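You operate a simulated robot arm through the tools that you are given. There is no shell and no other tool. Be economical: measure what you need, move in short steps, check, and stop when the job is done.

You run a simulated two-armed robot. Do the job below in one go: nothing can be reset, and whatever is moved stays where it is left.

Task
Prove the dough in the proving box till it has risen, then switch off.
Fine: plug the box in while its switch is off and shut the lid. Do not let the dough fall.

It is judged by the outcome, as a careful person would: the job done as asked, and still so three seconds after it is handed in. It fails if anything else is knocked over, pushed out of place, dropped, spilled or broken. A push-on lid holds only when it is set on centred and level and pressed home; a screw cap is set on level and turned clockwise until tight.

Robot
Two 7-joint arms with two-finger parallel grippers on one trunk, on a base that drives. Base frame: it is fixed to the floor where the robot stands at the start and does not move with it; the origin is under the middle of the robot, x ahead of it, y to its left, z up; the surface under the hand at the start is at about z = 0.88. Lengths are in m, angles in degrees, forces in N, time in s.
The left shoulder is at the start at [0.021, 0.101, 1.477], the right one opposite. With the tool pointing down near the work surface each hand reaches from about 0.1 to 0.3 m from the robot's upright axis, wherever it stands, measured 20 degrees to its own side. Places, roughly: proving box [0.4, 0.2, 0.9]; proving box lid [0.5, 0.2, 1.2]; proving box socket [0.4, -0.1, 0.9]; proving box switch [0.3, -0.1, 0.9]. Payload 2.4 kg a hand.
The tool frame of a hand sits at the grasp point between the pads (the TCP): z along the fingers, y along the line on which they close. The tips reach 0.024 m beyond it. Largest opening 0.068 m; finger width 0.017, thickness 0.01; the body of the gripper, 0.04 by 0.07 m, starts 0.041 m behind the TCP.
Orientation is that of the tool frame in the base frame, as [roll, pitch, yaw] about the fixed x, y, z axes, in that order (R = Rz(yaw) Ry(pitch) Rx(roll)). With the fingers straight down and closing along the base's y, the tool's x points along the base's -x, its y along +y and its z along -z.

Tools
- The arms move only by the tool drive_tool. It takes "left_targets", "right_targets" or both (then of equal length, played together; a hand with none holds still); each is a list that holds one entry, the list of rows, each a list of 6 numbers: the shift along the base's x, y, z in m, then the turn, a rotation vector about the base's x, y, z in degrees. In form: [[[x, y, z, wx, wy, wz], ...]]. A call has 1 to 10 rows; each row is the pose to reach, as a shift and turn from the pose commanded when the call began. "left_jaw" and "right_jaw" are, for a hand that has rows, the finger opening in m, from 0 to 0.068, set as the call begins (left out, the last holds). Rows are played at 5 a second. More than 0.05 m and 8.6 degrees between two rows, or a gripper value outside its range, and nothing of the call is played. Where a pose cannot be reached the arm comes as near as it can. A force on the tool above 40 N (or 10 N above the force at the start of the call, whichever is more), or a blocked arm, ends the call early, and 0.2 s more pass. Each finger travels about 0.072 m/s and halts on what it meets, pressing with about 44 N; the grip force reading is that of the motor and also rises with nothing between the fingers. The clock runs only during rows and for 0.2 s after the last one: add rows that repeat a pose to give the fingers time. It gives the time, the measured TCP pose, the force on the tool (base axes), the opening and the grip force at its end, in the units of the frame above (readings bear some noise), with the torque about the TCP (base axes, N m) and any sound that the robot's microphone picked up.
- Cameras (640 x 400 px; columns grow to the right, rows downward): "scene" is now at [0.0845, 0.0092, 1.6467]; the picture's right is [-0.04, -1.00, 0.00], its down [-0.53, 0.02, -0.85] and it looks along [0.85, -0.03, -0.53] (base axes); focal length 214 px, centre (320, 200). "left" rides on the left gripper at [0.084, -0.011, -0.075] in its tool frame; the picture's right is [0.13, 0.99, 0.00], its down [-0.60, 0.08, -0.79] and it looks along [-0.79, 0.10, 0.61] (tool axes); focal length 251 px, centre (320, 200). "right" rides on the right gripper at [0.084, 0.011, -0.075] in its tool frame; the picture's right is [-0.13, 0.99, 0.00], its down [-0.60, -0.08, -0.79] and it looks along [-0.79, -0.10, 0.61] (tool axes); focal length 251 px, centre (320, 200). There is no depth. A picture from a camera that has moved, and an enlarged one, comes with that camera's place and axes in the base frame and with its lens. The place of the scene camera against the robot may be out by one fixed shift of up to 0.025 m in any direction.
- get_image(camera): a new picture of that camera. The clock stands still meanwhile.
- slide_trunk(by): slides the trunk up (or, below 0, down) by that many m; the arms and the scene camera ride with it, the base frame stays. It gives what a move gives, with no picture.
- steer(legs): drives the robot by 1 to 6 legs, each [ahead, left, turn to the left] in m, m and degrees, along the robot's own axes; the way and the turn of a leg run together, so that a leg with both is an arc; at most 1.5 m and 180 degrees a leg. The arms and the cameras ride along, it lands a little off, and it stops where it bumps. It gives what a move gives.
- turn_head(pan, tilt): turns the head with the scene camera to pan (to the left, within 86 degrees either way) and tilt (down, from -29 to 69), counted from straight ahead of the robot. It gives what a move gives.
- close_up(camera, box): a new picture of the part [left, top, right, bottom] of that camera's present view, enlarged. The clock stands still meanwhile.
- close_job(): hands the job in; it is judged then, once.

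Work in short steps. Places have to be worked out from the pictures, the camera data and where the tool is seen: move nearer, look again, correct. Check each grasp and each placing, and mend what went wrong. You have 120 turns and 100 pictures in all, those below and enlarged ones among them. Open the grippers and draw the arms clear of the work before you hand the job in, unless the task says otherwise; then end with one line.

The tools are called after ">>>" by a JSON object that holds its "method" and its "body". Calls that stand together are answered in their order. drive_tool: Moves the arms, as the interface text tells. Its arguments: {"type":"object","properties":{"left_targets":{"type":"array"},"left_jaw":{"type":"number"},"right_targets":{"type":"array"},"right_jaw":{"type":"number"}},"required":[]} The other tools are called the same way: slide_trunk (by) slides the trunk up or down; steer (legs) drives the base; turn_head (pan, tilt) turns the head that bears the scene camera; get_image (camera) takes a picture; close_up (camera, box) takes an enlarged picture of a part of a camera's view; close_job () hands the job in.

At the start:

```text
clock: 0.0
left_tcp_pos: [0.3612, 0.1424, 1.5723]
left_tcp_rot: [-180.0, -0.2, 180.0]
left_wrist_force: [-0.1, 0.3, 0.0]
left_wrist_torque: [0.0, -0.01, -0.01]
left_width: 0.0681
left_grasp_force: 0.1
right_tcp_pos: [0.3667, -0.1777, 1.5964]
right_tcp_rot: [179.9, 0.1, 179.8]
right_wrist_force: [-0.2, 0.5, 0.3]
right_wrist_torque: [-0.01, 0.02, -0.02]
right_width: 0.068
right_grasp_force: 0.0
trunk travel left (down, up): [-0.689, 0.16]
robot x, y, heading: [-0.0014, -0.003, 0.3]
head pan, tilt: [-2.2, 31.7]
```

scene: 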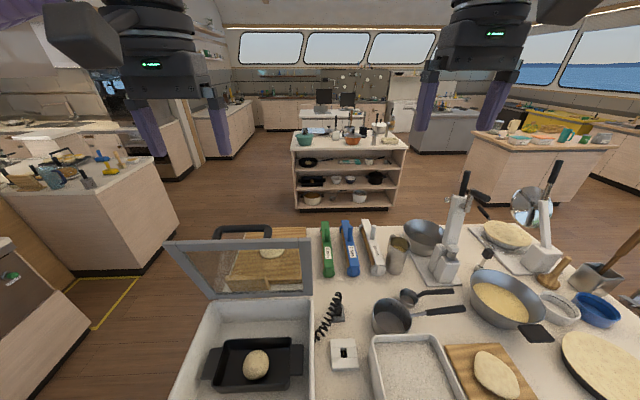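
right: 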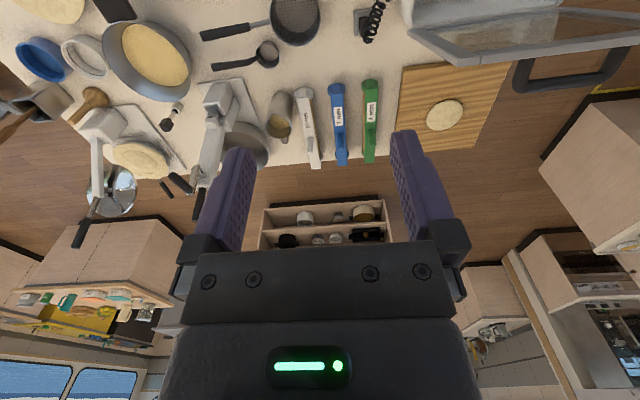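
left: 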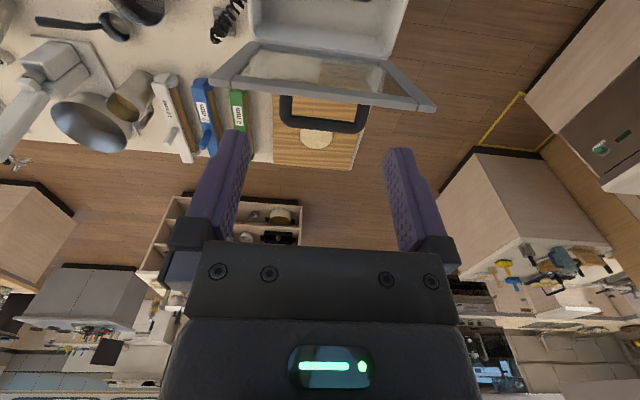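

The box stands open with the dough already in a tin; a coiled cord and a small white block are next to it. I take a closer look at that area.

>>> {"method": "close_up", "body": {"camera": "scene", "box": [280, 270, 440, 400]}}

>>> {"method": "turn_head", "body": {"pan": 0, "tilt": 60}}

>>> {"method": "get_image", "body": {"camera": "scene"}}

```text
3.08 times, centred on (360, 335) of scene
camera zoom: at [0.0845, 0.0092, 1.6467], right [-0.04, -1.0, 0.0], down [-0.53, 0.02, -0.85], along [0.85, -0.03, -0.53], focal length 660 px, centre (197, -215)
```

zoom: 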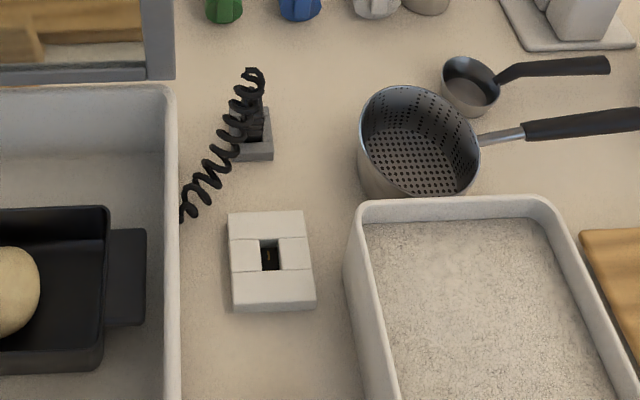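

```text
clock: 0.9
left_tcp_pos: [0.36, 0.1416, 1.5725]
left_tcp_rot: [-179.9, -0.1, 179.9]
left_wrist_force: [0.6, -0.6, 0.3]
left_wrist_torque: [0.0, -0.02, -0.02]
left_width: 0.068
left_grasp_force: 0.1
right_tcp_pos: [0.3682, -0.1766, 1.5968]
right_tcp_rot: [179.8, 0.2, 179.9]
right_wrist_force: [-0.8, 0.1, 0.4]
right_wrist_torque: [0.01, 0.03, -0.01]
right_width: 0.068
right_grasp_force: 0.0
trunk travel left (down, up): [-0.689, 0.16]
robot x, y, heading: [-0.0022, -0.0015, -0.0]
head pan, tilt: [0.0, 60.0]
```

```text
95 pictures are left
camera scene: at [0.0616, 0.0127, 1.6073], right [0.0, -1.0, 0.0], down [-0.87, 0.0, -0.5], along [0.5, 0.0, -0.87], focal length 214 px, centre (320, 200)
```

scene: 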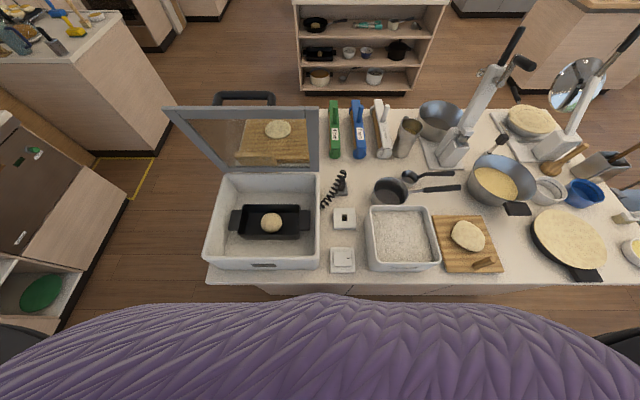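

From above I see the plug on a stand, the socket and the rocker switch in a line right of the box. Closer views next.

>>> {"method": "close_up", "body": {"camera": "scene", "box": [300, 165, 380, 215]}}

>>> {"method": "close_up", "body": {"camera": "scene", "box": [304, 200, 384, 280]}}

>>> {"method": "close_up", "body": {"camera": "scene", "box": [160, 85, 330, 285]}}

```text
8.00 times, centred on (340, 190) of scene
camera zoom: at [0.0616, 0.0127, 1.6073], right [0.0, -1.0, 0.0], down [-0.87, 0.0, -0.5], along [0.5, 0.0, -0.87], focal length 1716 px, centre (160, 280)
```

zoom: 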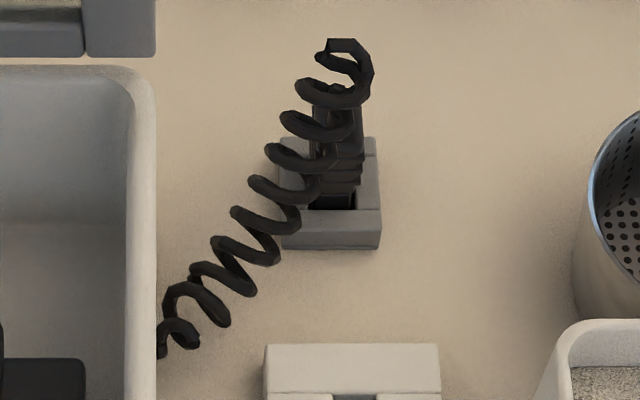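

```text
5.00 times, centred on (344, 240) of scene
camera zoom: at [0.0616, 0.0127, 1.6073], right [0.0, -1.0, 0.0], down [-0.87, 0.0, -0.5], along [0.5, 0.0, -0.87], focal length 1072 px, centre (200, 0)
```

zoom: 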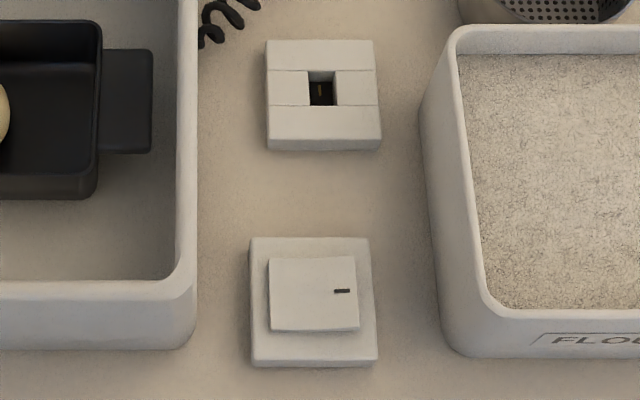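

```text
2.00 times, centred on (245, 185) of scene
camera zoom: at [0.0616, 0.0127, 1.6073], right [0.0, -1.0, 0.0], down [-0.87, 0.0, -0.5], along [0.5, 0.0, -0.87], focal length 429 px, centre (470, 230)
```

zoom: 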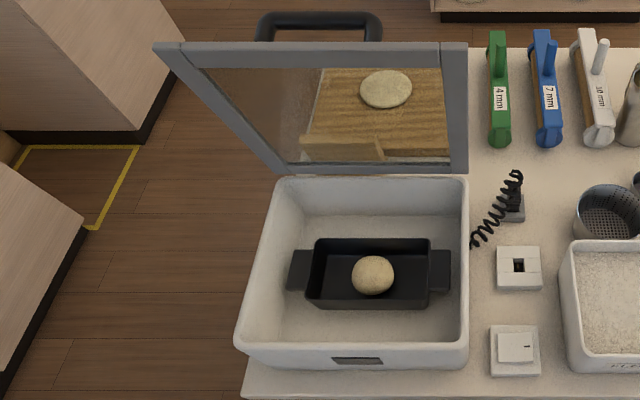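

Estimates: plug upright in its stand at about [0.52,-0.07], socket facing up at [0.39,-0.075], switch at [0.25,-0.06]. I lower the trunk for reach, and move the right hand towards the plug, staying high.

>>> {"method": "slide_trunk", "body": {"by": -0.3}}

>>> {"method": "get_image", "body": {"camera": "right"}}

>>> {"method": "get_image", "body": {"camera": "left"}}

>>> {"method": "get_image", "body": {"camera": "scene"}}

```text
clock: 3.9
left_tcp_pos: [0.3604, 0.1422, 1.2725]
left_tcp_rot: [-179.9, -0.2, 179.9]
left_wrist_force: [-0.8, 0.9, -0.5]
left_wrist_torque: [0.01, -0.01, 0.0]
left_width: 0.0679
left_grasp_force: 0.0
right_tcp_pos: [0.3666, -0.1774, 1.2971]
right_tcp_rot: [179.8, 0.1, 179.9]
right_wrist_force: [-0.1, 0.4, -0.3]
right_wrist_torque: [-0.02, 0.03, -0.01]
right_width: 0.0681
right_grasp_force: 0.0
trunk travel left (down, up): [-0.389, 0.46]
robot x, y, heading: [0.0016, 0.0005, 0.0]
head pan, tilt: [0.0, 60.0]
```

```text
91 pictures are left
camera right: at [0.2828, -0.1645, 1.3719], right [0.13, 0.99, 0.0], down [0.6, -0.08, 0.79], along [0.79, -0.1, -0.61], focal length 251 px, centre (320, 200)
```

right: 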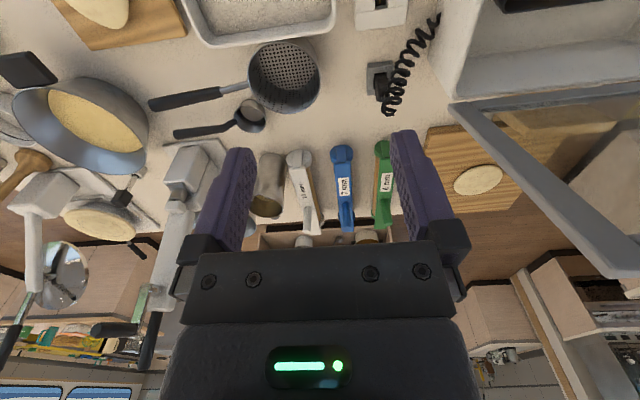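

```text
90 pictures are left
camera left: at [0.2757, 0.1301, 1.3471], right [-0.13, 0.99, 0.0], down [0.61, 0.08, 0.79], along [0.79, 0.1, -0.61], focal length 251 px, centre (320, 200)
```

left: 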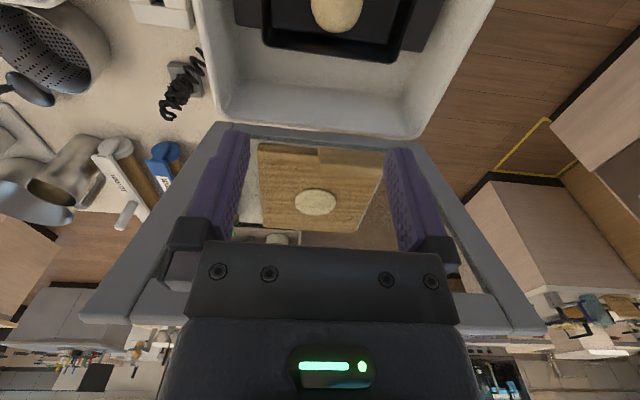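

```text
89 pictures are left
camera scene: at [0.083, 0.0127, 1.3064], right [0.0, -1.0, 0.0], down [-0.87, 0.0, -0.5], along [0.5, 0.0, -0.87], focal length 214 px, centre (320, 200)
```

scene: 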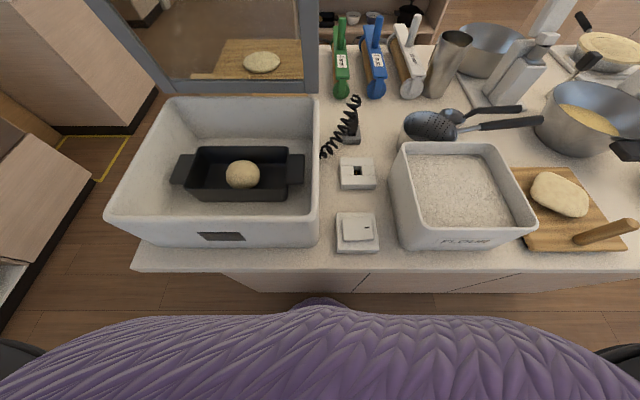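

Right camera puts the plug stand near [0.54,-0.08]. I move the right hand nearer and look again.

>>> {"method": "drive_tool", "body": {"right_targets": [[[0.02, 0.03, -0.03, 0, 0, 0], [0.04, 0.05, -0.06, 0, 0, 0], [0.06, 0.07, -0.09, 0, 0, 0], [0.08, 0.09, -0.12, 0, 0, 0], [0.09, 0.097, -0.15, 0, 0, 0], [0.09, 0.097, -0.18, 0, 0, 0], [0.09, 0.097, -0.18, 0, 0, 0]]]}}

>>> {"method": "get_image", "body": {"camera": "right"}}

>>> {"method": "get_image", "body": {"camera": "scene"}}

```text
clock: 5.5
left_tcp_pos: [0.3607, 0.1423, 1.2717]
left_tcp_rot: [-179.9, -0.1, 179.9]
left_wrist_force: [-0.4, 0.4, 0.0]
left_wrist_torque: [-0.01, 0.04, -0.01]
left_width: 0.0681
left_grasp_force: 0.1
right_tcp_pos: [0.4561, -0.0807, 1.1154]
right_tcp_rot: [179.8, 0.1, 179.9]
right_wrist_force: [-0.3, 0.5, 0.5]
right_wrist_torque: [0.01, -0.02, 0.05]
right_width: 0.0677
right_grasp_force: 0.0
trunk travel left (down, up): [-0.389, 0.46]
robot x, y, heading: [0.0009, 0.0005, -0.0]
head pan, tilt: [0.0, 60.0]
```

```text
88 pictures are left
camera right: at [0.3726, -0.0686, 1.1898], right [0.13, 0.99, 0.0], down [0.6, -0.08, 0.79], along [0.79, -0.1, -0.61], focal length 251 px, centre (320, 200)
```

right: 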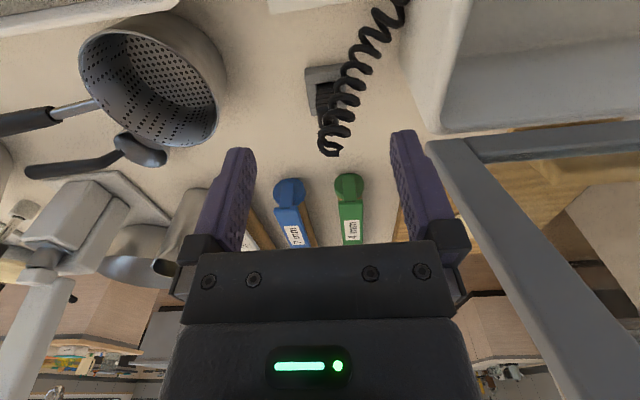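

```text
87 pictures are left
camera scene: at [0.0832, 0.0128, 1.3064], right [0.0, -1.0, 0.0], down [-0.87, 0.0, -0.5], along [0.5, 0.0, -0.87], focal length 214 px, centre (320, 200)
```

scene: 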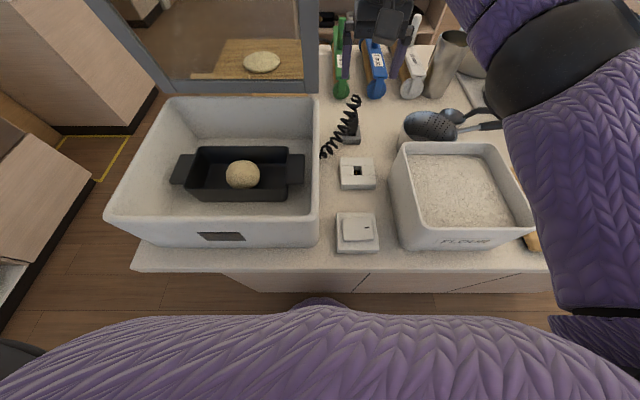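

>>> {"method": "close_up", "body": {"camera": "right", "box": [270, 50, 430, 170]}}

>>> {"method": "close_up", "body": {"camera": "scene", "box": [310, 85, 390, 145]}}

```text
3.33 times, centred on (350, 110) of right
camera zoom: at [0.3726, -0.0686, 1.1898], right [0.13, 0.99, 0.0], down [0.6, -0.08, 0.79], along [0.79, -0.1, -0.61], focal length 838 px, centre (220, 500)
```

zoom: 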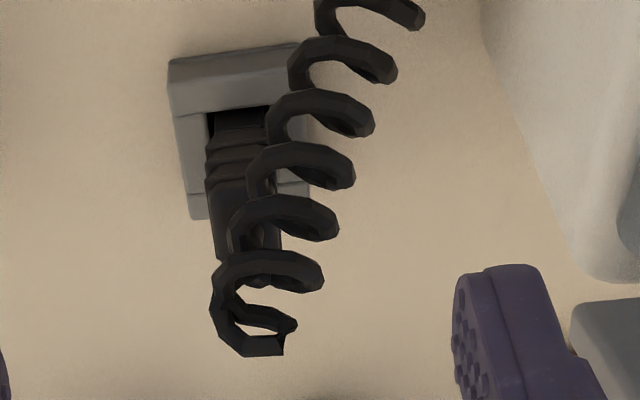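

```text
6.67 times, centred on (350, 115) of scene
camera zoom: at [0.0832, 0.0128, 1.3064], right [0.0, -1.0, 0.0], down [-0.87, 0.0, -0.5], along [0.5, 0.0, -0.87], focal length 1430 px, centre (120, 767)
```

zoom: 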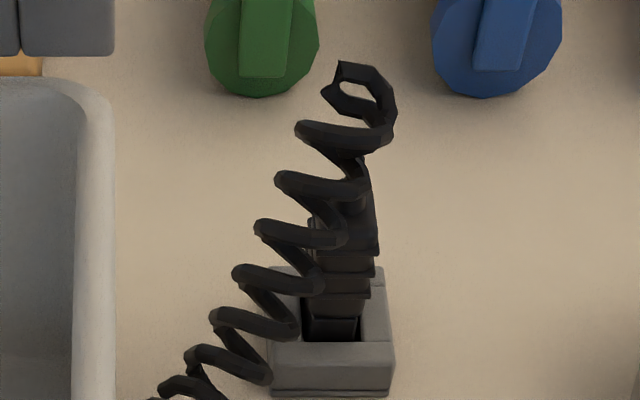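

Plug body spans about z 0.905–0.965 at [0.533,-0.082]. I move above it at z≈1.04 and check alignment.

>>> {"method": "drive_tool", "body": {"right_targets": [[[0.03, 0, -0.01, 0, 0, 0], [0.06, 0, -0.03, 0, 0, 0], [0.077, -0.001, -0.06, 0, 0, 0], [0.077, -0.001, -0.07, 0, 0, 0], [0.077, -0.001, -0.07, 0, 0, 0]]]}}

>>> {"method": "get_image", "body": {"camera": "right"}}

>>> {"method": "get_image", "body": {"camera": "scene"}}

```text
clock: 6.7
left_tcp_pos: [0.3607, 0.1405, 1.2715]
left_tcp_rot: [-179.8, -0.1, -180.0]
left_wrist_force: [0.3, -0.7, 0.0]
left_wrist_torque: [0.0, -0.02, -0.05]
left_width: 0.0679
left_grasp_force: 0.1
right_tcp_pos: [0.4907, -0.0896, 1.0619]
right_tcp_rot: [179.9, 0.1, 179.9]
right_wrist_force: [0.4, 0.1, 0.0]
right_wrist_torque: [-0.01, 0.01, 0.05]
right_width: 0.068
right_grasp_force: 0.0
right hand out of reach, approached as far as the arm can: row 1, 2, 3, 4, 5
trunk travel left (down, up): [-0.389, 0.46]
robot x, y, heading: [-0.0029, 0.0004, -0.2]
head pan, tilt: [0.0, 60.0]
```

```text
84 pictures are left
camera right: at [0.4073, -0.0771, 1.136], right [0.13, 0.99, 0.0], down [0.6, -0.08, 0.79], along [0.79, -0.1, -0.61], focal length 251 px, centre (320, 200)
```

right: 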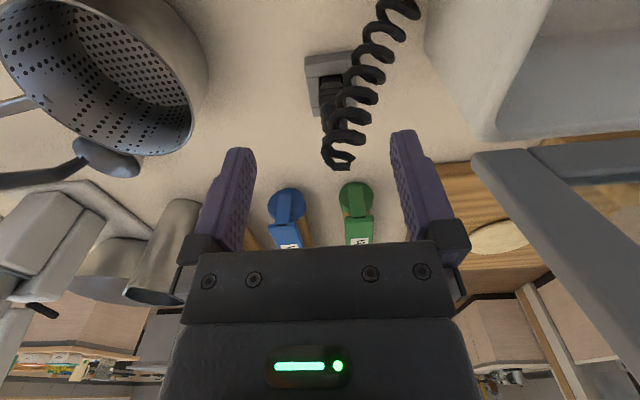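

```text
83 pictures are left
camera scene: at [0.0832, 0.0126, 1.3064], right [0.0, -1.0, 0.0], down [-0.87, 0.0, -0.5], along [0.5, 0.0, -0.87], focal length 214 px, centre (320, 200)
```

scene: 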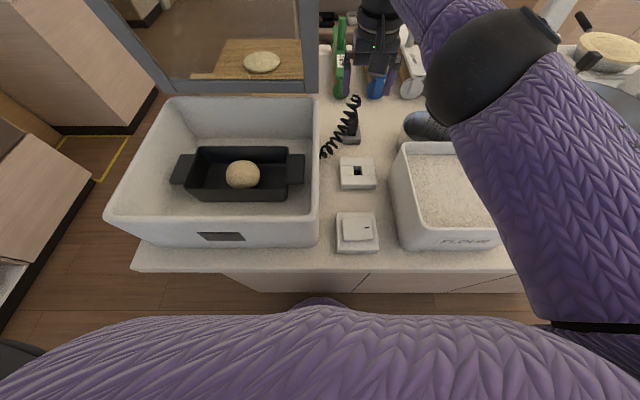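

The plug is about 4 cm beyond reach. There seems to be gap between torso and table edge, so I drive ahead 5 cm.

>>> {"method": "steer", "body": {"legs": [[0.05, 0, 0]]}}

>>> {"method": "get_image", "body": {"camera": "scene"}}

```text
clock: 7.6
left_tcp_pos: [0.3787, 0.142, 1.2724]
left_tcp_rot: [-179.9, -0.1, -180.0]
left_wrist_force: [0.0, -0.1, 0.6]
left_wrist_torque: [0.03, -0.04, 0.01]
left_width: 0.068
left_grasp_force: 0.1
right_tcp_pos: [0.5096, -0.0888, 1.0615]
right_tcp_rot: [180.0, 0.1, 179.8]
right_wrist_force: [-0.7, 0.0, 0.8]
right_wrist_torque: [0.03, -0.07, 0.02]
right_width: 0.0681
right_grasp_force: 0.2
trunk travel left (down, up): [-0.389, 0.46]
robot x, y, heading: [0.0228, 0.0026, -0.4]
head pan, tilt: [0.0, 60.0]
stopped in leg 1: the robot was blocked; the commanded pose is now the measured one
```

```text
82 pictures are left
camera scene: at [0.102, 0.0129, 1.3064], right [0.0, -1.0, 0.0], down [-0.87, 0.0, -0.5], along [0.5, 0.0, -0.87], focal length 214 px, centre (320, 200)
```

scene: 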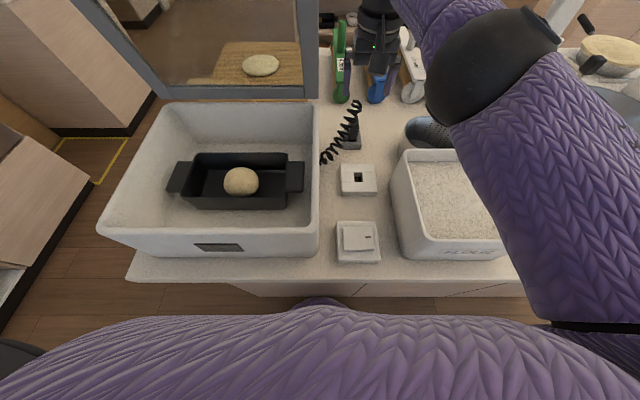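

Blocked by the table after 2 cm. I'll tilt the hand about 15° (fingers pointing forward-down, still closing along y) for the extra reach.

>>> {"method": "drive_tool", "body": {"right_targets": [[[0, 0.003, 0, 0, -7.5, 0], [0, 0.006, 0, 0, -15, 0], [0.012, 0.007, 0, 0, -15, 0], [0.024, 0.007, 0, 0, -15, 0], [0.024, 0.007, 0, 0, -15, 0]]]}}

>>> {"method": "get_image", "body": {"camera": "right"}}

```text
clock: 8.8
left_tcp_pos: [0.3805, 0.1414, 1.2724]
left_tcp_rot: [-179.8, -0.1, 180.0]
left_wrist_force: [-0.2, -0.1, 0.0]
left_wrist_torque: [-0.02, -0.01, 0.0]
left_width: 0.0681
left_grasp_force: 0.0
right_tcp_pos: [0.5349, -0.0824, 1.0589]
right_tcp_rot: [179.9, 15.0, 179.8]
right_wrist_force: [0.2, 0.7, 0.3]
right_wrist_torque: [-0.01, -0.01, -0.01]
right_width: 0.0676
right_grasp_force: 0.0
trunk travel left (down, up): [-0.389, 0.46]
robot x, y, heading: [0.0217, 0.0015, -0.1]
head pan, tilt: [0.0, 60.0]
```

```text
81 pictures are left
camera right: at [0.4344, -0.0698, 1.1103], right [0.13, 0.99, 0.04], down [0.38, -0.08, 0.92], along [0.92, -0.1, -0.38], focal length 251 px, centre (320, 200)
```

right: 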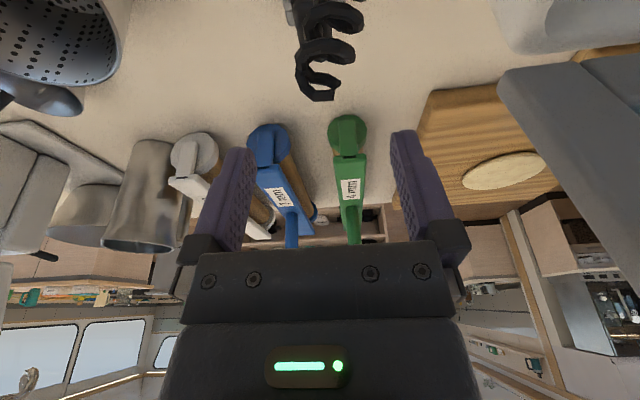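

Reached above the plug. Now descend vertically to z≈0.945, fingers open.

>>> {"method": "drive_tool", "body": {"right_targets": [[[0, 0.001, -0.03, 0, 0, 0], [0, 0.001, -0.06, 0, 0, 0], [0, 0.001, -0.085, 0, 0, 0], [0, 0.001, -0.105, 0, 0, 0], [0, 0.001, -0.113, 0, 0, 0], [0, 0.001, -0.113, 0, 0, 0]]], "right_jaw": 0.068}}

>>> {"method": "get_image", "body": {"camera": "scene"}}

>>> {"method": "get_image", "body": {"camera": "left"}}

>>> {"method": "get_image", "body": {"camera": "right"}}

```text
clock: 10.2
left_tcp_pos: [0.38, 0.1416, 1.2721]
left_tcp_rot: [-179.9, -0.3, 180.0]
left_wrist_force: [0.0, -0.6, 0.4]
left_wrist_torque: [0.05, -0.02, -0.04]
left_width: 0.0679
left_grasp_force: 0.0
right_tcp_pos: [0.5355, -0.082, 0.9486]
right_tcp_rot: [179.9, 15.1, 179.8]
right_wrist_force: [0.2, -0.8, 0.1]
right_wrist_torque: [0.02, -0.02, -0.03]
right_width: 0.068
right_grasp_force: 0.1
trunk travel left (down, up): [-0.389, 0.46]
robot x, y, heading: [0.0192, -0.0003, -0.0]
head pan, tilt: [0.0, 60.0]
```

```text
80 pictures are left
camera scene: at [0.1029, 0.0128, 1.3064], right [0.0, -1.0, 0.0], down [-0.87, 0.0, -0.5], along [0.5, 0.0, -0.87], focal length 214 px, centre (320, 200)
```

scene: 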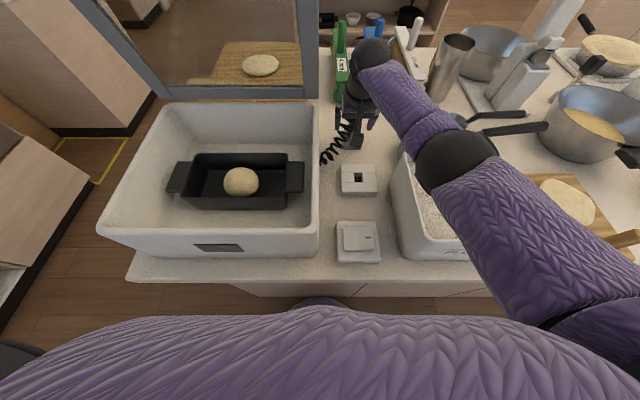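

```text
79 pictures are left
camera left: at [0.2961, 0.1301, 1.3466], right [-0.13, 0.99, 0.0], down [0.61, 0.08, 0.79], along [0.78, 0.1, -0.61], focal length 251 px, centre (320, 200)
```

left: 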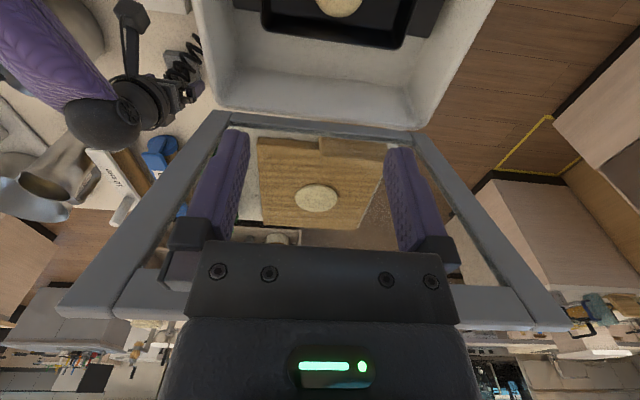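

```text
78 pictures are left
camera right: at [0.4347, -0.0695, 0.9995], right [0.13, 0.99, 0.04], down [0.38, -0.08, 0.92], along [0.92, -0.1, -0.38], focal length 251 px, centre (320, 200)
```

right: 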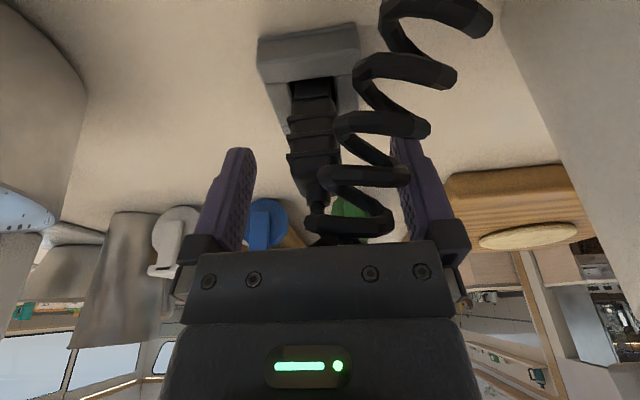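

Plug is centred between the fingers, TCP near the top of the ridged body. I lower 8 mm more and close.

>>> {"method": "drive_tool", "body": {"right_targets": [[[0, 0, -0.01, 0, 0, 0], [0, 0, -0.01, 0, 0, 0]]], "right_jaw": 0.068}}

>>> {"method": "drive_tool", "body": {"right_targets": [[[0, 0, 0, 0, 0, 0], [0, 0, 0, 0, 0, 0], [0, 0, 0, 0, 0, 0], [0, 0, 0, 0, 0, 0]]], "right_jaw": 0.0}}

>>> {"method": "get_image", "body": {"camera": "right"}}

```text
clock: 10.8
left_tcp_pos: [0.3807, 0.1428, 1.2712]
left_tcp_rot: [-179.8, -0.1, 180.0]
left_wrist_force: [-0.2, 0.0, -1.0]
left_wrist_torque: [-0.01, 0.0, 0.0]
left_width: 0.068
left_grasp_force: 0.0
right_tcp_pos: [0.5345, -0.0813, 0.9378]
right_tcp_rot: [179.9, 15.0, 179.7]
right_wrist_force: [0.2, 0.3, -0.1]
right_wrist_torque: [0.02, 0.0, 0.0]
right_width: 0.0681
right_grasp_force: 0.1
trunk travel left (down, up): [-0.389, 0.46]
robot x, y, heading: [0.022, -0.0035, -0.1]
head pan, tilt: [0.0, 60.0]
```

```text
clock: 11.8
left_tcp_pos: [0.3799, 0.1421, 1.2721]
left_tcp_rot: [-179.9, -0.2, 180.0]
left_wrist_force: [-0.1, 0.0, 0.4]
left_wrist_torque: [0.01, 0.01, 0.02]
left_width: 0.0683
left_grasp_force: 0.0
right_tcp_pos: [0.535, -0.0823, 0.9378]
right_tcp_rot: [179.9, 15.1, 179.8]
right_wrist_force: [0.6, 0.9, 1.1]
right_wrist_torque: [-0.05, -0.05, 0.0]
right_width: 0.0216
right_grasp_force: 38.3
trunk travel left (down, up): [-0.389, 0.46]
robot x, y, heading: [0.0189, -0.005, 0.1]
head pan, tilt: [0.0, 60.0]
```

```text
77 pictures are left
camera right: at [0.4345, -0.0698, 0.9891], right [0.13, 0.99, 0.04], down [0.38, -0.08, 0.92], along [0.92, -0.1, -0.38], focal length 251 px, centre (320, 200)
```

right: 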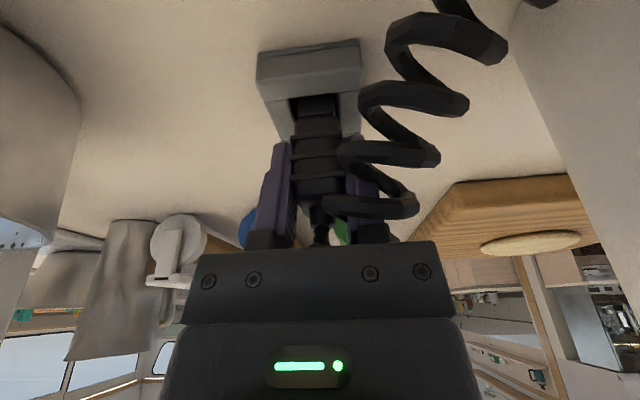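

Gripped at 21.6 mm. I lift straight up 9 cm and look.

>>> {"method": "drive_tool", "body": {"right_targets": [[[0, 0, 0.01, 0, 0, 0], [0, 0, 0.025, 0, 0, 0], [0, 0, 0.045, 0, 0, 0], [0, 0, 0.07, 0, 0, 0], [0, 0, 0.09, 0, 0, 0], [0, 0, 0.09, 0, 0, 0]]]}}

>>> {"method": "get_image", "body": {"camera": "right"}}

>>> {"method": "close_up", "body": {"camera": "scene", "box": [300, 110, 420, 190]}}

```text
clock: 13.2
left_tcp_pos: [0.3815, 0.1415, 1.2715]
left_tcp_rot: [-179.9, -0.2, -180.0]
left_wrist_force: [0.5, -0.2, -0.4]
left_wrist_torque: [0.03, 0.02, 0.0]
left_width: 0.0681
left_grasp_force: 0.0
right_tcp_pos: [0.5356, -0.0823, 1.0255]
right_tcp_rot: [179.9, 14.9, 179.8]
right_wrist_force: [-0.4, 0.3, -0.4]
right_wrist_torque: [0.03, 0.0, -0.01]
right_width: 0.0215
right_grasp_force: 38.2
trunk travel left (down, up): [-0.389, 0.46]
robot x, y, heading: [0.0206, 0.0031, 0.1]
head pan, tilt: [0.0, 60.0]
```

```text
76 pictures are left
camera right: at [0.4351, -0.0701, 1.0767], right [0.13, 0.99, 0.04], down [0.38, -0.08, 0.92], along [0.92, -0.1, -0.38], focal length 251 px, centre (320, 200)
```

right: 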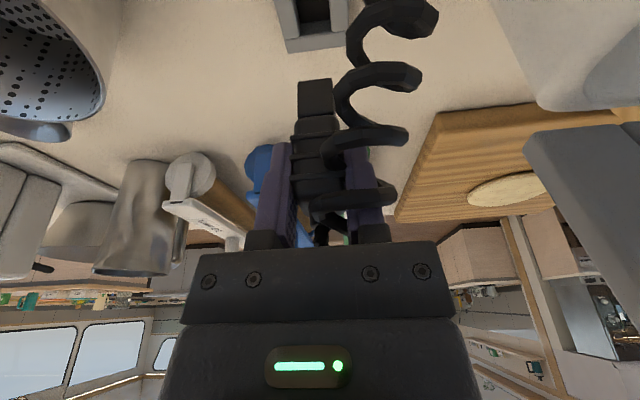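

```text
5.00 times, centred on (360, 150) of scene
camera zoom: at [0.1029, 0.0128, 1.3063], right [0.0, -1.0, 0.0], down [-0.87, 0.0, -0.5], along [0.5, 0.0, -0.87], focal length 1072 px, centre (120, 450)
```

zoom: 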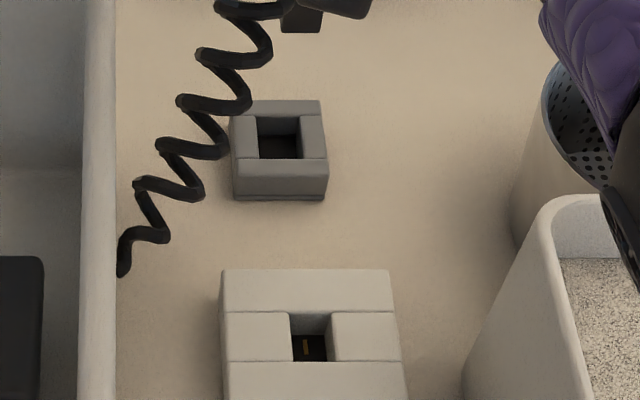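

Plug is out; its bottom is ~5 cm below the TCP. From the scene view, stand→socket displacement is about (-0.124,-0.006). I move over the socket, staying clear above, and measure.

>>> {"method": "drive_tool", "body": {"right_targets": [[[-0.03, -0.001, 0.0, 0, 0, 0], [-0.07, -0.003, 0, 0, 0, 0], [-0.11, -0.005, 0, 0, 0, 0], [-0.124, -0.006, -0.01, 0, 0, 0], [-0.124, -0.006, -0.03, 0, 0, 0], [-0.124, -0.006, -0.03, 0, 0, 0]]]}}

>>> {"method": "get_image", "body": {"camera": "right"}}

>>> {"method": "close_up", "body": {"camera": "scene", "box": [300, 110, 420, 190]}}

```text
clock: 14.6
left_tcp_pos: [0.3798, 0.1418, 1.2719]
left_tcp_rot: [-179.9, -0.2, 180.0]
left_wrist_force: [0.5, -0.1, 0.7]
left_wrist_torque: [0.04, -0.01, -0.01]
left_width: 0.068
left_grasp_force: 0.0
right_tcp_pos: [0.4111, -0.0862, 0.9969]
right_tcp_rot: [179.9, 15.1, 179.8]
right_wrist_force: [-0.3, -0.3, 0.0]
right_wrist_torque: [0.03, -0.01, -0.02]
right_width: 0.0215
right_grasp_force: 38.0
trunk travel left (down, up): [-0.389, 0.46]
robot x, y, heading: [0.0198, 0.0011, -0.4]
head pan, tilt: [0.0, 60.0]
```

```text
74 pictures are left
camera right: at [0.3102, -0.0744, 1.0478], right [0.13, 0.99, 0.04], down [0.38, -0.08, 0.92], along [0.92, -0.1, -0.38], focal length 251 px, centre (320, 200)
```

right: 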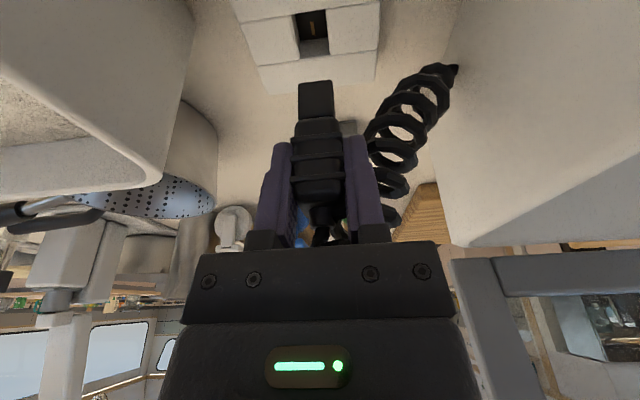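

```text
5.00 times, centred on (360, 150) of scene
camera zoom: at [0.1028, 0.0128, 1.3064], right [0.0, -1.0, 0.0], down [-0.87, 0.0, -0.5], along [0.5, 0.0, -0.87], focal length 1072 px, centre (120, 450)
```

zoom: 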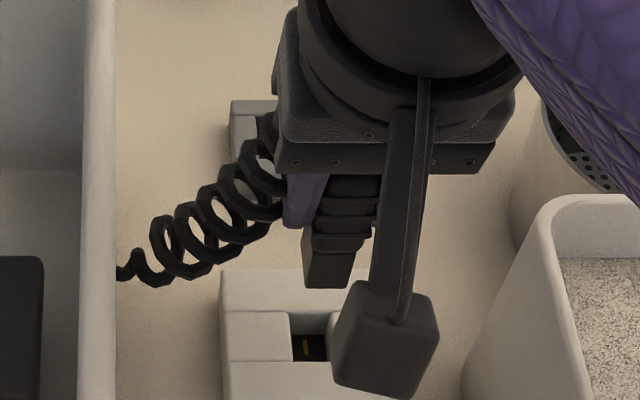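

>>> {"method": "close_up", "body": {"camera": "right", "box": [220, 0, 400, 112]}}

```text
3.56 times, centred on (310, 56) of right
camera zoom: at [0.3102, -0.0744, 1.0478], right [0.13, 0.99, 0.04], down [0.38, -0.08, 0.92], along [0.92, -0.1, -0.38], focal length 894 px, centre (356, 712)
```

zoom: 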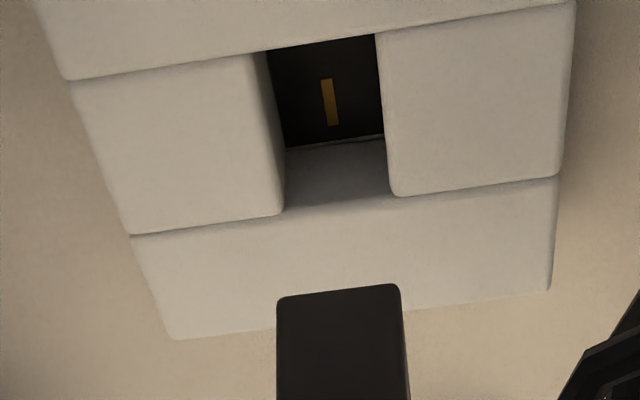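

Plug appears ~4–6 mm too far in x and well aligned in y. I shift -4 mm and lower 2.5 cm so the height difference shrinks, then compare again.

>>> {"method": "drive_tool", "body": {"right_targets": [[[-0.004, 0, -0.012, 0, 0, 0], [-0.004, 0, -0.025, 0, 0, 0], [-0.004, 0, -0.025, 0, 0, 0]]]}}

>>> {"method": "close_up", "body": {"camera": "right", "box": [220, 0, 400, 112]}}

>>> {"method": "close_up", "body": {"camera": "scene", "box": [320, 140, 400, 190]}}

```text
clock: 15.4
left_tcp_pos: [0.3842, 0.1447, 1.2724]
left_tcp_rot: [-179.8, -0.3, -179.8]
left_wrist_force: [0.0, 0.5, 0.0]
left_wrist_torque: [0.02, 0.02, -0.01]
left_width: 0.0681
left_grasp_force: 0.0
right_tcp_pos: [0.4146, -0.0873, 0.9799]
right_tcp_rot: [-179.9, 15.9, 179.9]
right_wrist_force: [-0.3, 0.6, -0.1]
right_wrist_torque: [-0.01, 0.01, -0.01]
right_width: 0.0215
right_grasp_force: 38.3
trunk travel left (down, up): [-0.389, 0.46]
robot x, y, heading: [0.021, -0.0025, 0.2]
head pan, tilt: [0.0, 60.0]
```

```text
3.56 times, centred on (310, 56) of right
camera zoom: at [0.3127, -0.0741, 1.0287], right [0.13, 0.99, 0.03], down [0.36, -0.08, 0.93], along [0.92, -0.11, -0.37], focal length 894 px, centre (356, 712)
```

zoom: 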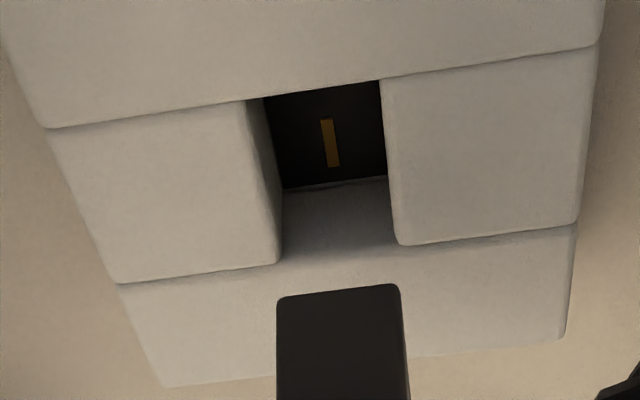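

```text
8.00 times, centred on (360, 165) of scene
camera zoom: at [0.1067, 0.0147, 1.3085], right [0.0, -1.0, 0.0], down [-0.87, 0.0, -0.5], along [0.5, 0.0, -0.87], focal length 1716 px, centre (0, 480)
```

zoom: 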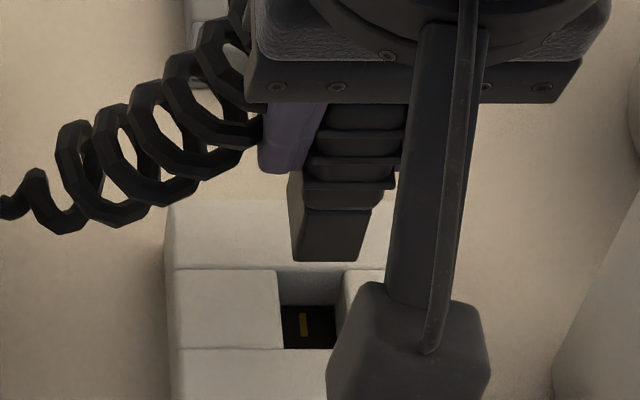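

The hand did not fully follow and the robot body shifted slightly: the arm may be touching something. I look.

>>> {"method": "get_image", "body": {"camera": "scene"}}

>>> {"method": "get_image", "body": {"camera": "left"}}

```text
69 pictures are left
camera scene: at [0.1067, 0.0147, 1.3085], right [0.0, -1.0, 0.0], down [-0.87, 0.0, -0.5], along [0.5, 0.0, -0.87], focal length 214 px, centre (320, 200)
```

scene: 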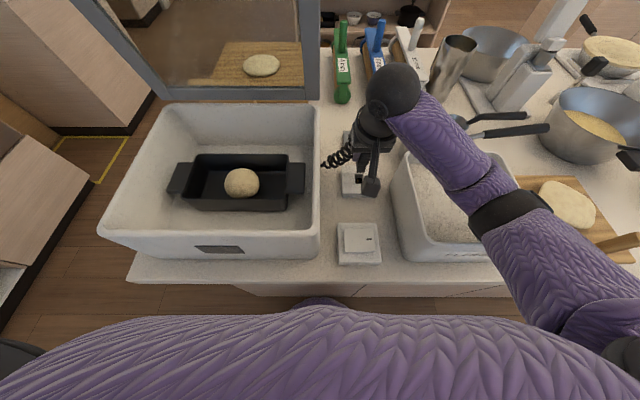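

```text
68 pictures are left
camera left: at [0.2997, 0.1325, 1.348], right [-0.13, 0.99, 0.0], down [0.61, 0.08, 0.79], along [0.78, 0.1, -0.61], focal length 251 px, centre (320, 200)
```

left: 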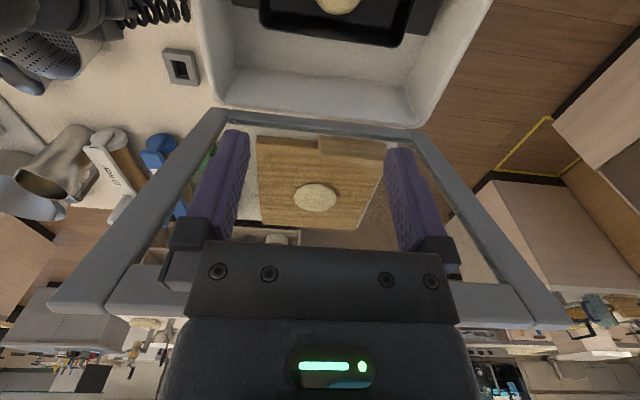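

The forearm seems to press on the flour box's side. I raise the hand, then lift the trunk in steps while bringing the hand back down so the arm comes from above.

>>> {"method": "drive_tool", "body": {"right_targets": [[[0, 0, 0.02, 0, 0, 0], [0, 0, 0.04, 0, 0, 0], [0, 0, 0.04, 0, 0, 0]]]}}

>>> {"method": "slide_trunk", "body": {"by": 0.1}}

>>> {"method": "drive_tool", "body": {"right_targets": [[[0, 0, -0.03, 0, 0, 0], [0, 0, -0.06, 0, 0, 0], [0, 0, -0.09, 0, 0, 0], [0, 0, -0.1, 0, 0, 0], [0, 0, -0.1, 0, 0, 0]]]}}

>>> {"method": "get_image", "body": {"camera": "scene"}}

```text
clock: 16.2
left_tcp_pos: [0.3801, 0.1419, 1.2708]
left_tcp_rot: [-179.9, -0.2, 180.0]
left_wrist_force: [-0.4, 1.0, 0.3]
left_wrist_torque: [-0.01, 0.0, 0.01]
left_width: 0.0678
left_grasp_force: 0.1
right_tcp_pos: [0.4048, -0.0865, 1.0107]
right_tcp_rot: [179.9, 14.9, -180.0]
right_wrist_force: [0.2, 0.0, -1.0]
right_wrist_torque: [-0.03, 0.01, -0.01]
right_width: 0.0216
right_grasp_force: 38.1
trunk travel left (down, up): [-0.389, 0.46]
robot x, y, heading: [0.0193, 0.0017, -0.2]
head pan, tilt: [0.0, 60.0]
```

```text
clock: 17.6
left_tcp_pos: [0.3804, 0.1423, 1.3719]
left_tcp_rot: [-180.0, -0.3, 180.0]
left_wrist_force: [0.0, -0.2, -0.8]
left_wrist_torque: [0.04, -0.04, 0.0]
left_width: 0.068
left_grasp_force: 0.0
right_tcp_pos: [0.4059, -0.0882, 1.1121]
right_tcp_rot: [179.9, 15.0, 179.8]
right_wrist_force: [0.6, -0.1, -1.0]
right_wrist_torque: [-0.02, -0.02, -0.03]
right_width: 0.0213
right_grasp_force: 38.7
trunk travel left (down, up): [-0.489, 0.36]
robot x, y, heading: [0.0217, 0.0011, -0.3]
head pan, tilt: [0.0, 60.0]
```

```text
clock: 18.8
left_tcp_pos: [0.3799, 0.1423, 1.3715]
left_tcp_rot: [-179.9, -0.1, 180.0]
left_wrist_force: [-0.2, 0.2, -0.1]
left_wrist_torque: [-0.02, -0.01, 0.0]
left_width: 0.0681
left_grasp_force: 0.1
right_tcp_pos: [0.406, -0.087, 1.0118]
right_tcp_rot: [179.8, 15.0, 179.8]
right_wrist_force: [-0.4, -0.6, -1.1]
right_wrist_torque: [-0.01, 0.01, 0.03]
right_width: 0.0218
right_grasp_force: 38.1
trunk travel left (down, up): [-0.489, 0.36]
robot x, y, heading: [0.0154, 0.0004, -0.0]
head pan, tilt: [0.0, 60.0]
```

```text
67 pictures are left
camera scene: at [0.091, 0.0128, 1.4069], right [0.0, -1.0, 0.0], down [-0.87, 0.0, -0.5], along [0.5, 0.0, -0.87], focal length 214 px, centre (320, 200)
```

scene: 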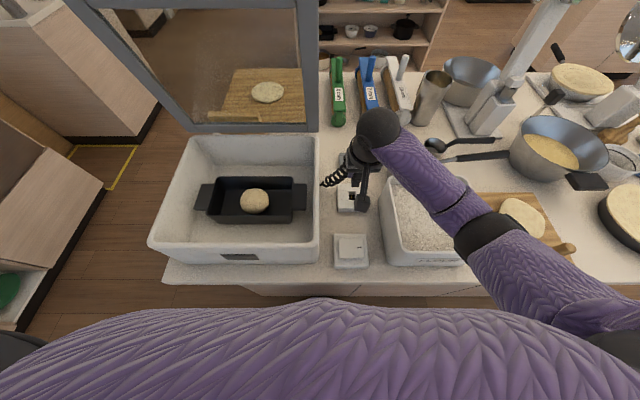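

Good, freed. One more trunk step up, then lower the hand again.

>>> {"method": "slide_trunk", "body": {"by": 0.1}}

>>> {"method": "drive_tool", "body": {"right_targets": [[[0, 0, -0.03, 0, 0, 0], [0, 0, -0.06, 0, 0, 0], [0, 0, -0.09, 0, 0, 0], [0, 0, -0.12, 0, 0, 0], [0, 0, -0.14, 0, 0, 0], [0, 0, -0.14, 0, 0, 0]]]}}

>>> {"method": "close_up", "body": {"camera": "right", "box": [220, 0, 400, 112]}}

>>> {"method": "get_image", "body": {"camera": "scene"}}

```text
clock: 20.1
left_tcp_pos: [0.3807, 0.1414, 1.4714]
left_tcp_rot: [-179.9, -0.1, -179.9]
left_wrist_force: [0.5, 0.3, 0.5]
left_wrist_torque: [-0.03, 0.02, -0.03]
left_width: 0.0677
left_grasp_force: 0.0
right_tcp_pos: [0.4067, -0.0879, 1.1128]
right_tcp_rot: [179.9, 15.2, 179.8]
right_wrist_force: [0.2, 0.8, -0.9]
right_wrist_torque: [-0.02, 0.03, -0.01]
right_width: 0.0214
right_grasp_force: 38.4
trunk travel left (down, up): [-0.589, 0.26]
robot x, y, heading: [0.018, -0.0033, -0.1]
head pan, tilt: [0.0, 60.0]
```

```text
clock: 21.5
left_tcp_pos: [0.3806, 0.142, 1.4713]
left_tcp_rot: [-179.9, -0.2, -180.0]
left_wrist_force: [0.4, -0.3, 0.0]
left_wrist_torque: [0.0, 0.0, -0.03]
left_width: 0.068
left_grasp_force: 0.0
right_tcp_pos: [0.4074, -0.0897, 0.9731]
right_tcp_rot: [180.0, 15.2, 179.7]
right_wrist_force: [0.1, -0.2, -0.8]
right_wrist_torque: [-0.01, 0.0, 0.03]
right_width: 0.0213
right_grasp_force: 38.5
trunk travel left (down, up): [-0.589, 0.26]
robot x, y, heading: [0.0173, -0.0013, -0.5]
head pan, tilt: [0.0, 60.0]
```

```text
3.56 times, centred on (310, 56) of right
camera zoom: at [0.3083, -0.0763, 1.0243], right [0.13, 0.99, 0.04], down [0.38, -0.08, 0.92], along [0.92, -0.1, -0.38], focal length 894 px, centre (356, 712)
```

zoom: 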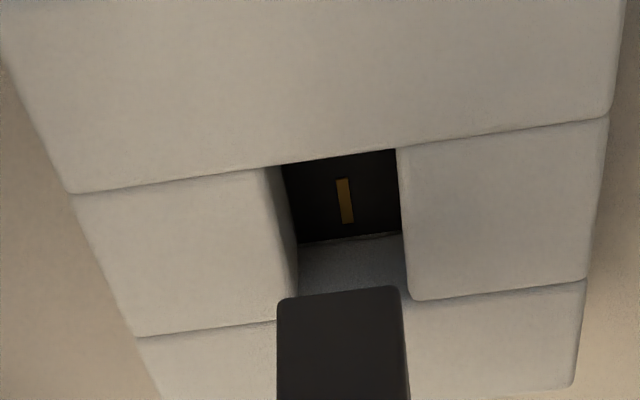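

```text
65 pictures are left
camera scene: at [0.0842, 0.0128, 1.5072], right [0.0, -1.0, 0.0], down [-0.87, 0.0, -0.5], along [0.5, 0.0, -0.87], focal length 214 px, centre (320, 200)
```

scene: 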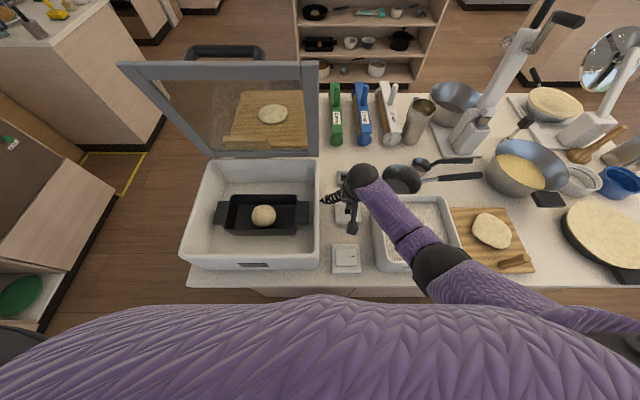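

Arm is clear now. Plug bottom is ~2 cm above the socket top and nearly over the pocket; small correction -2 mm in x and 12 mm lower, then look again.

>>> {"method": "drive_tool", "body": {"right_targets": [[[-0.002, 0, -0.006, 0, 0, 0], [-0.002, 0, -0.012, 0, 0, 0], [-0.002, 0, -0.012, 0, 0, 0]]]}}

>>> {"method": "close_up", "body": {"camera": "right", "box": [220, 0, 400, 112]}}

>>> {"method": "close_up", "body": {"camera": "scene", "box": [310, 190, 390, 240]}}

```text
clock: 22.3
left_tcp_pos: [0.3806, 0.1423, 1.4721]
left_tcp_rot: [-179.9, -0.1, -180.0]
left_wrist_force: [-1.3, -0.1, 0.0]
left_wrist_torque: [0.05, 0.01, -0.01]
left_width: 0.0681
left_grasp_force: 0.2
right_tcp_pos: [0.4052, -0.0875, 0.9621]
right_tcp_rot: [179.9, 15.1, 179.9]
right_wrist_force: [-0.2, 0.6, -0.2]
right_wrist_torque: [0.01, 0.03, 0.0]
right_width: 0.0213
right_grasp_force: 38.6
trunk travel left (down, up): [-0.589, 0.26]
robot x, y, heading: [0.0191, 0.0001, -0.3]
head pan, tilt: [0.0, 60.0]
```

```text
3.56 times, centred on (310, 56) of right
camera zoom: at [0.3041, -0.075, 1.0128], right [0.13, 0.99, 0.04], down [0.38, -0.08, 0.92], along [0.92, -0.1, -0.38], focal length 894 px, centre (356, 712)
```

zoom: 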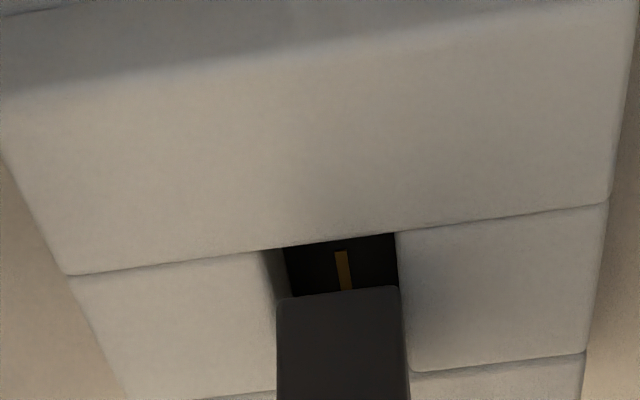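

```text
8.00 times, centred on (350, 215) of scene
camera zoom: at [0.0842, 0.0128, 1.5072], right [0.0, -1.0, 0.0], down [-0.87, 0.0, -0.5], along [0.5, 0.0, -0.87], focal length 1716 px, centre (80, 80)
```

zoom: 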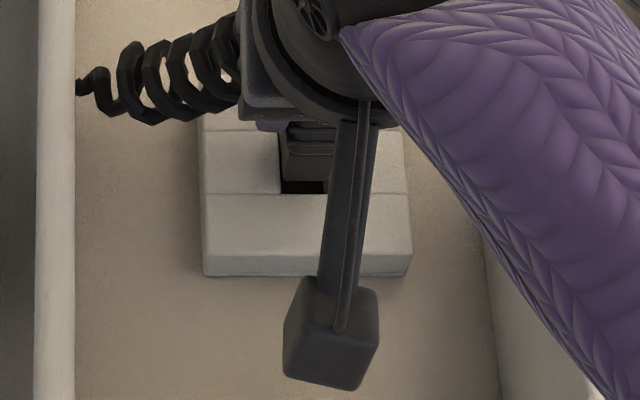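

Scene and wrist views agree roughly, but I want an independent side view. I turn the left hand to look towards -y at the socket.

>>> {"method": "drive_tool", "body": {"left_targets": [[[0, 0.005, -0.01, 0, 0, -8.5], [0, 0.01, -0.02, 0, 0, -17], [0, 0.015, -0.03, 0, 0, -25.5], [0, 0.02, -0.04, 0, 0, -34], [0, 0.02, -0.05, 0, 0, -42.5], [0, 0.02, -0.06, 0, 0, -51], [0, 0.02, -0.07, 0, 0, -59.5], [0, 0.02, -0.08, 0, 0, -68], [0, 0.02, -0.09, 0, 0, -76.5], [0, 0.02, -0.1, 0, 0, -85]]]}}

>>> {"method": "get_image", "body": {"camera": "left"}}

```text
clock: 23.5
left_tcp_pos: [0.3819, 0.1608, 1.4257]
left_tcp_rot: [-179.8, 0.3, 140.8]
left_wrist_force: [-0.1, -1.5, -0.9]
left_wrist_torque: [0.07, -0.07, 0.16]
left_width: 0.068
left_grasp_force: 0.2
right_tcp_pos: [0.4047, -0.0883, 0.9611]
right_tcp_rot: [180.0, 15.2, 179.8]
right_wrist_force: [0.0, 0.0, -1.0]
right_wrist_torque: [0.04, -0.01, 0.01]
right_width: 0.0214
right_grasp_force: 38.6
trunk travel left (down, up): [-0.589, 0.26]
robot x, y, heading: [0.0188, 0.0023, -0.1]
head pan, tilt: [0.0, 60.0]
stopped in row 5 (left hand): the force on the tool passed its limit at 74 N (the readings are from after the stop); the commanded pose is now the measured one
```

```text
62 pictures are left
camera left: at [0.3094, 0.2054, 1.4982], right [0.53, 0.85, 0.0], down [0.52, -0.32, 0.8], along [0.68, -0.42, -0.6], focal length 251 px, centre (320, 200)
```

left: 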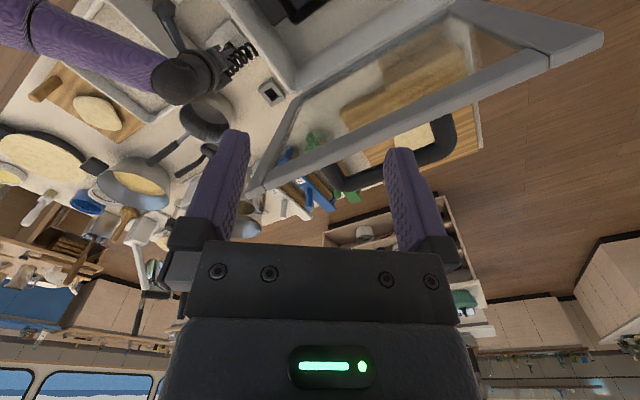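

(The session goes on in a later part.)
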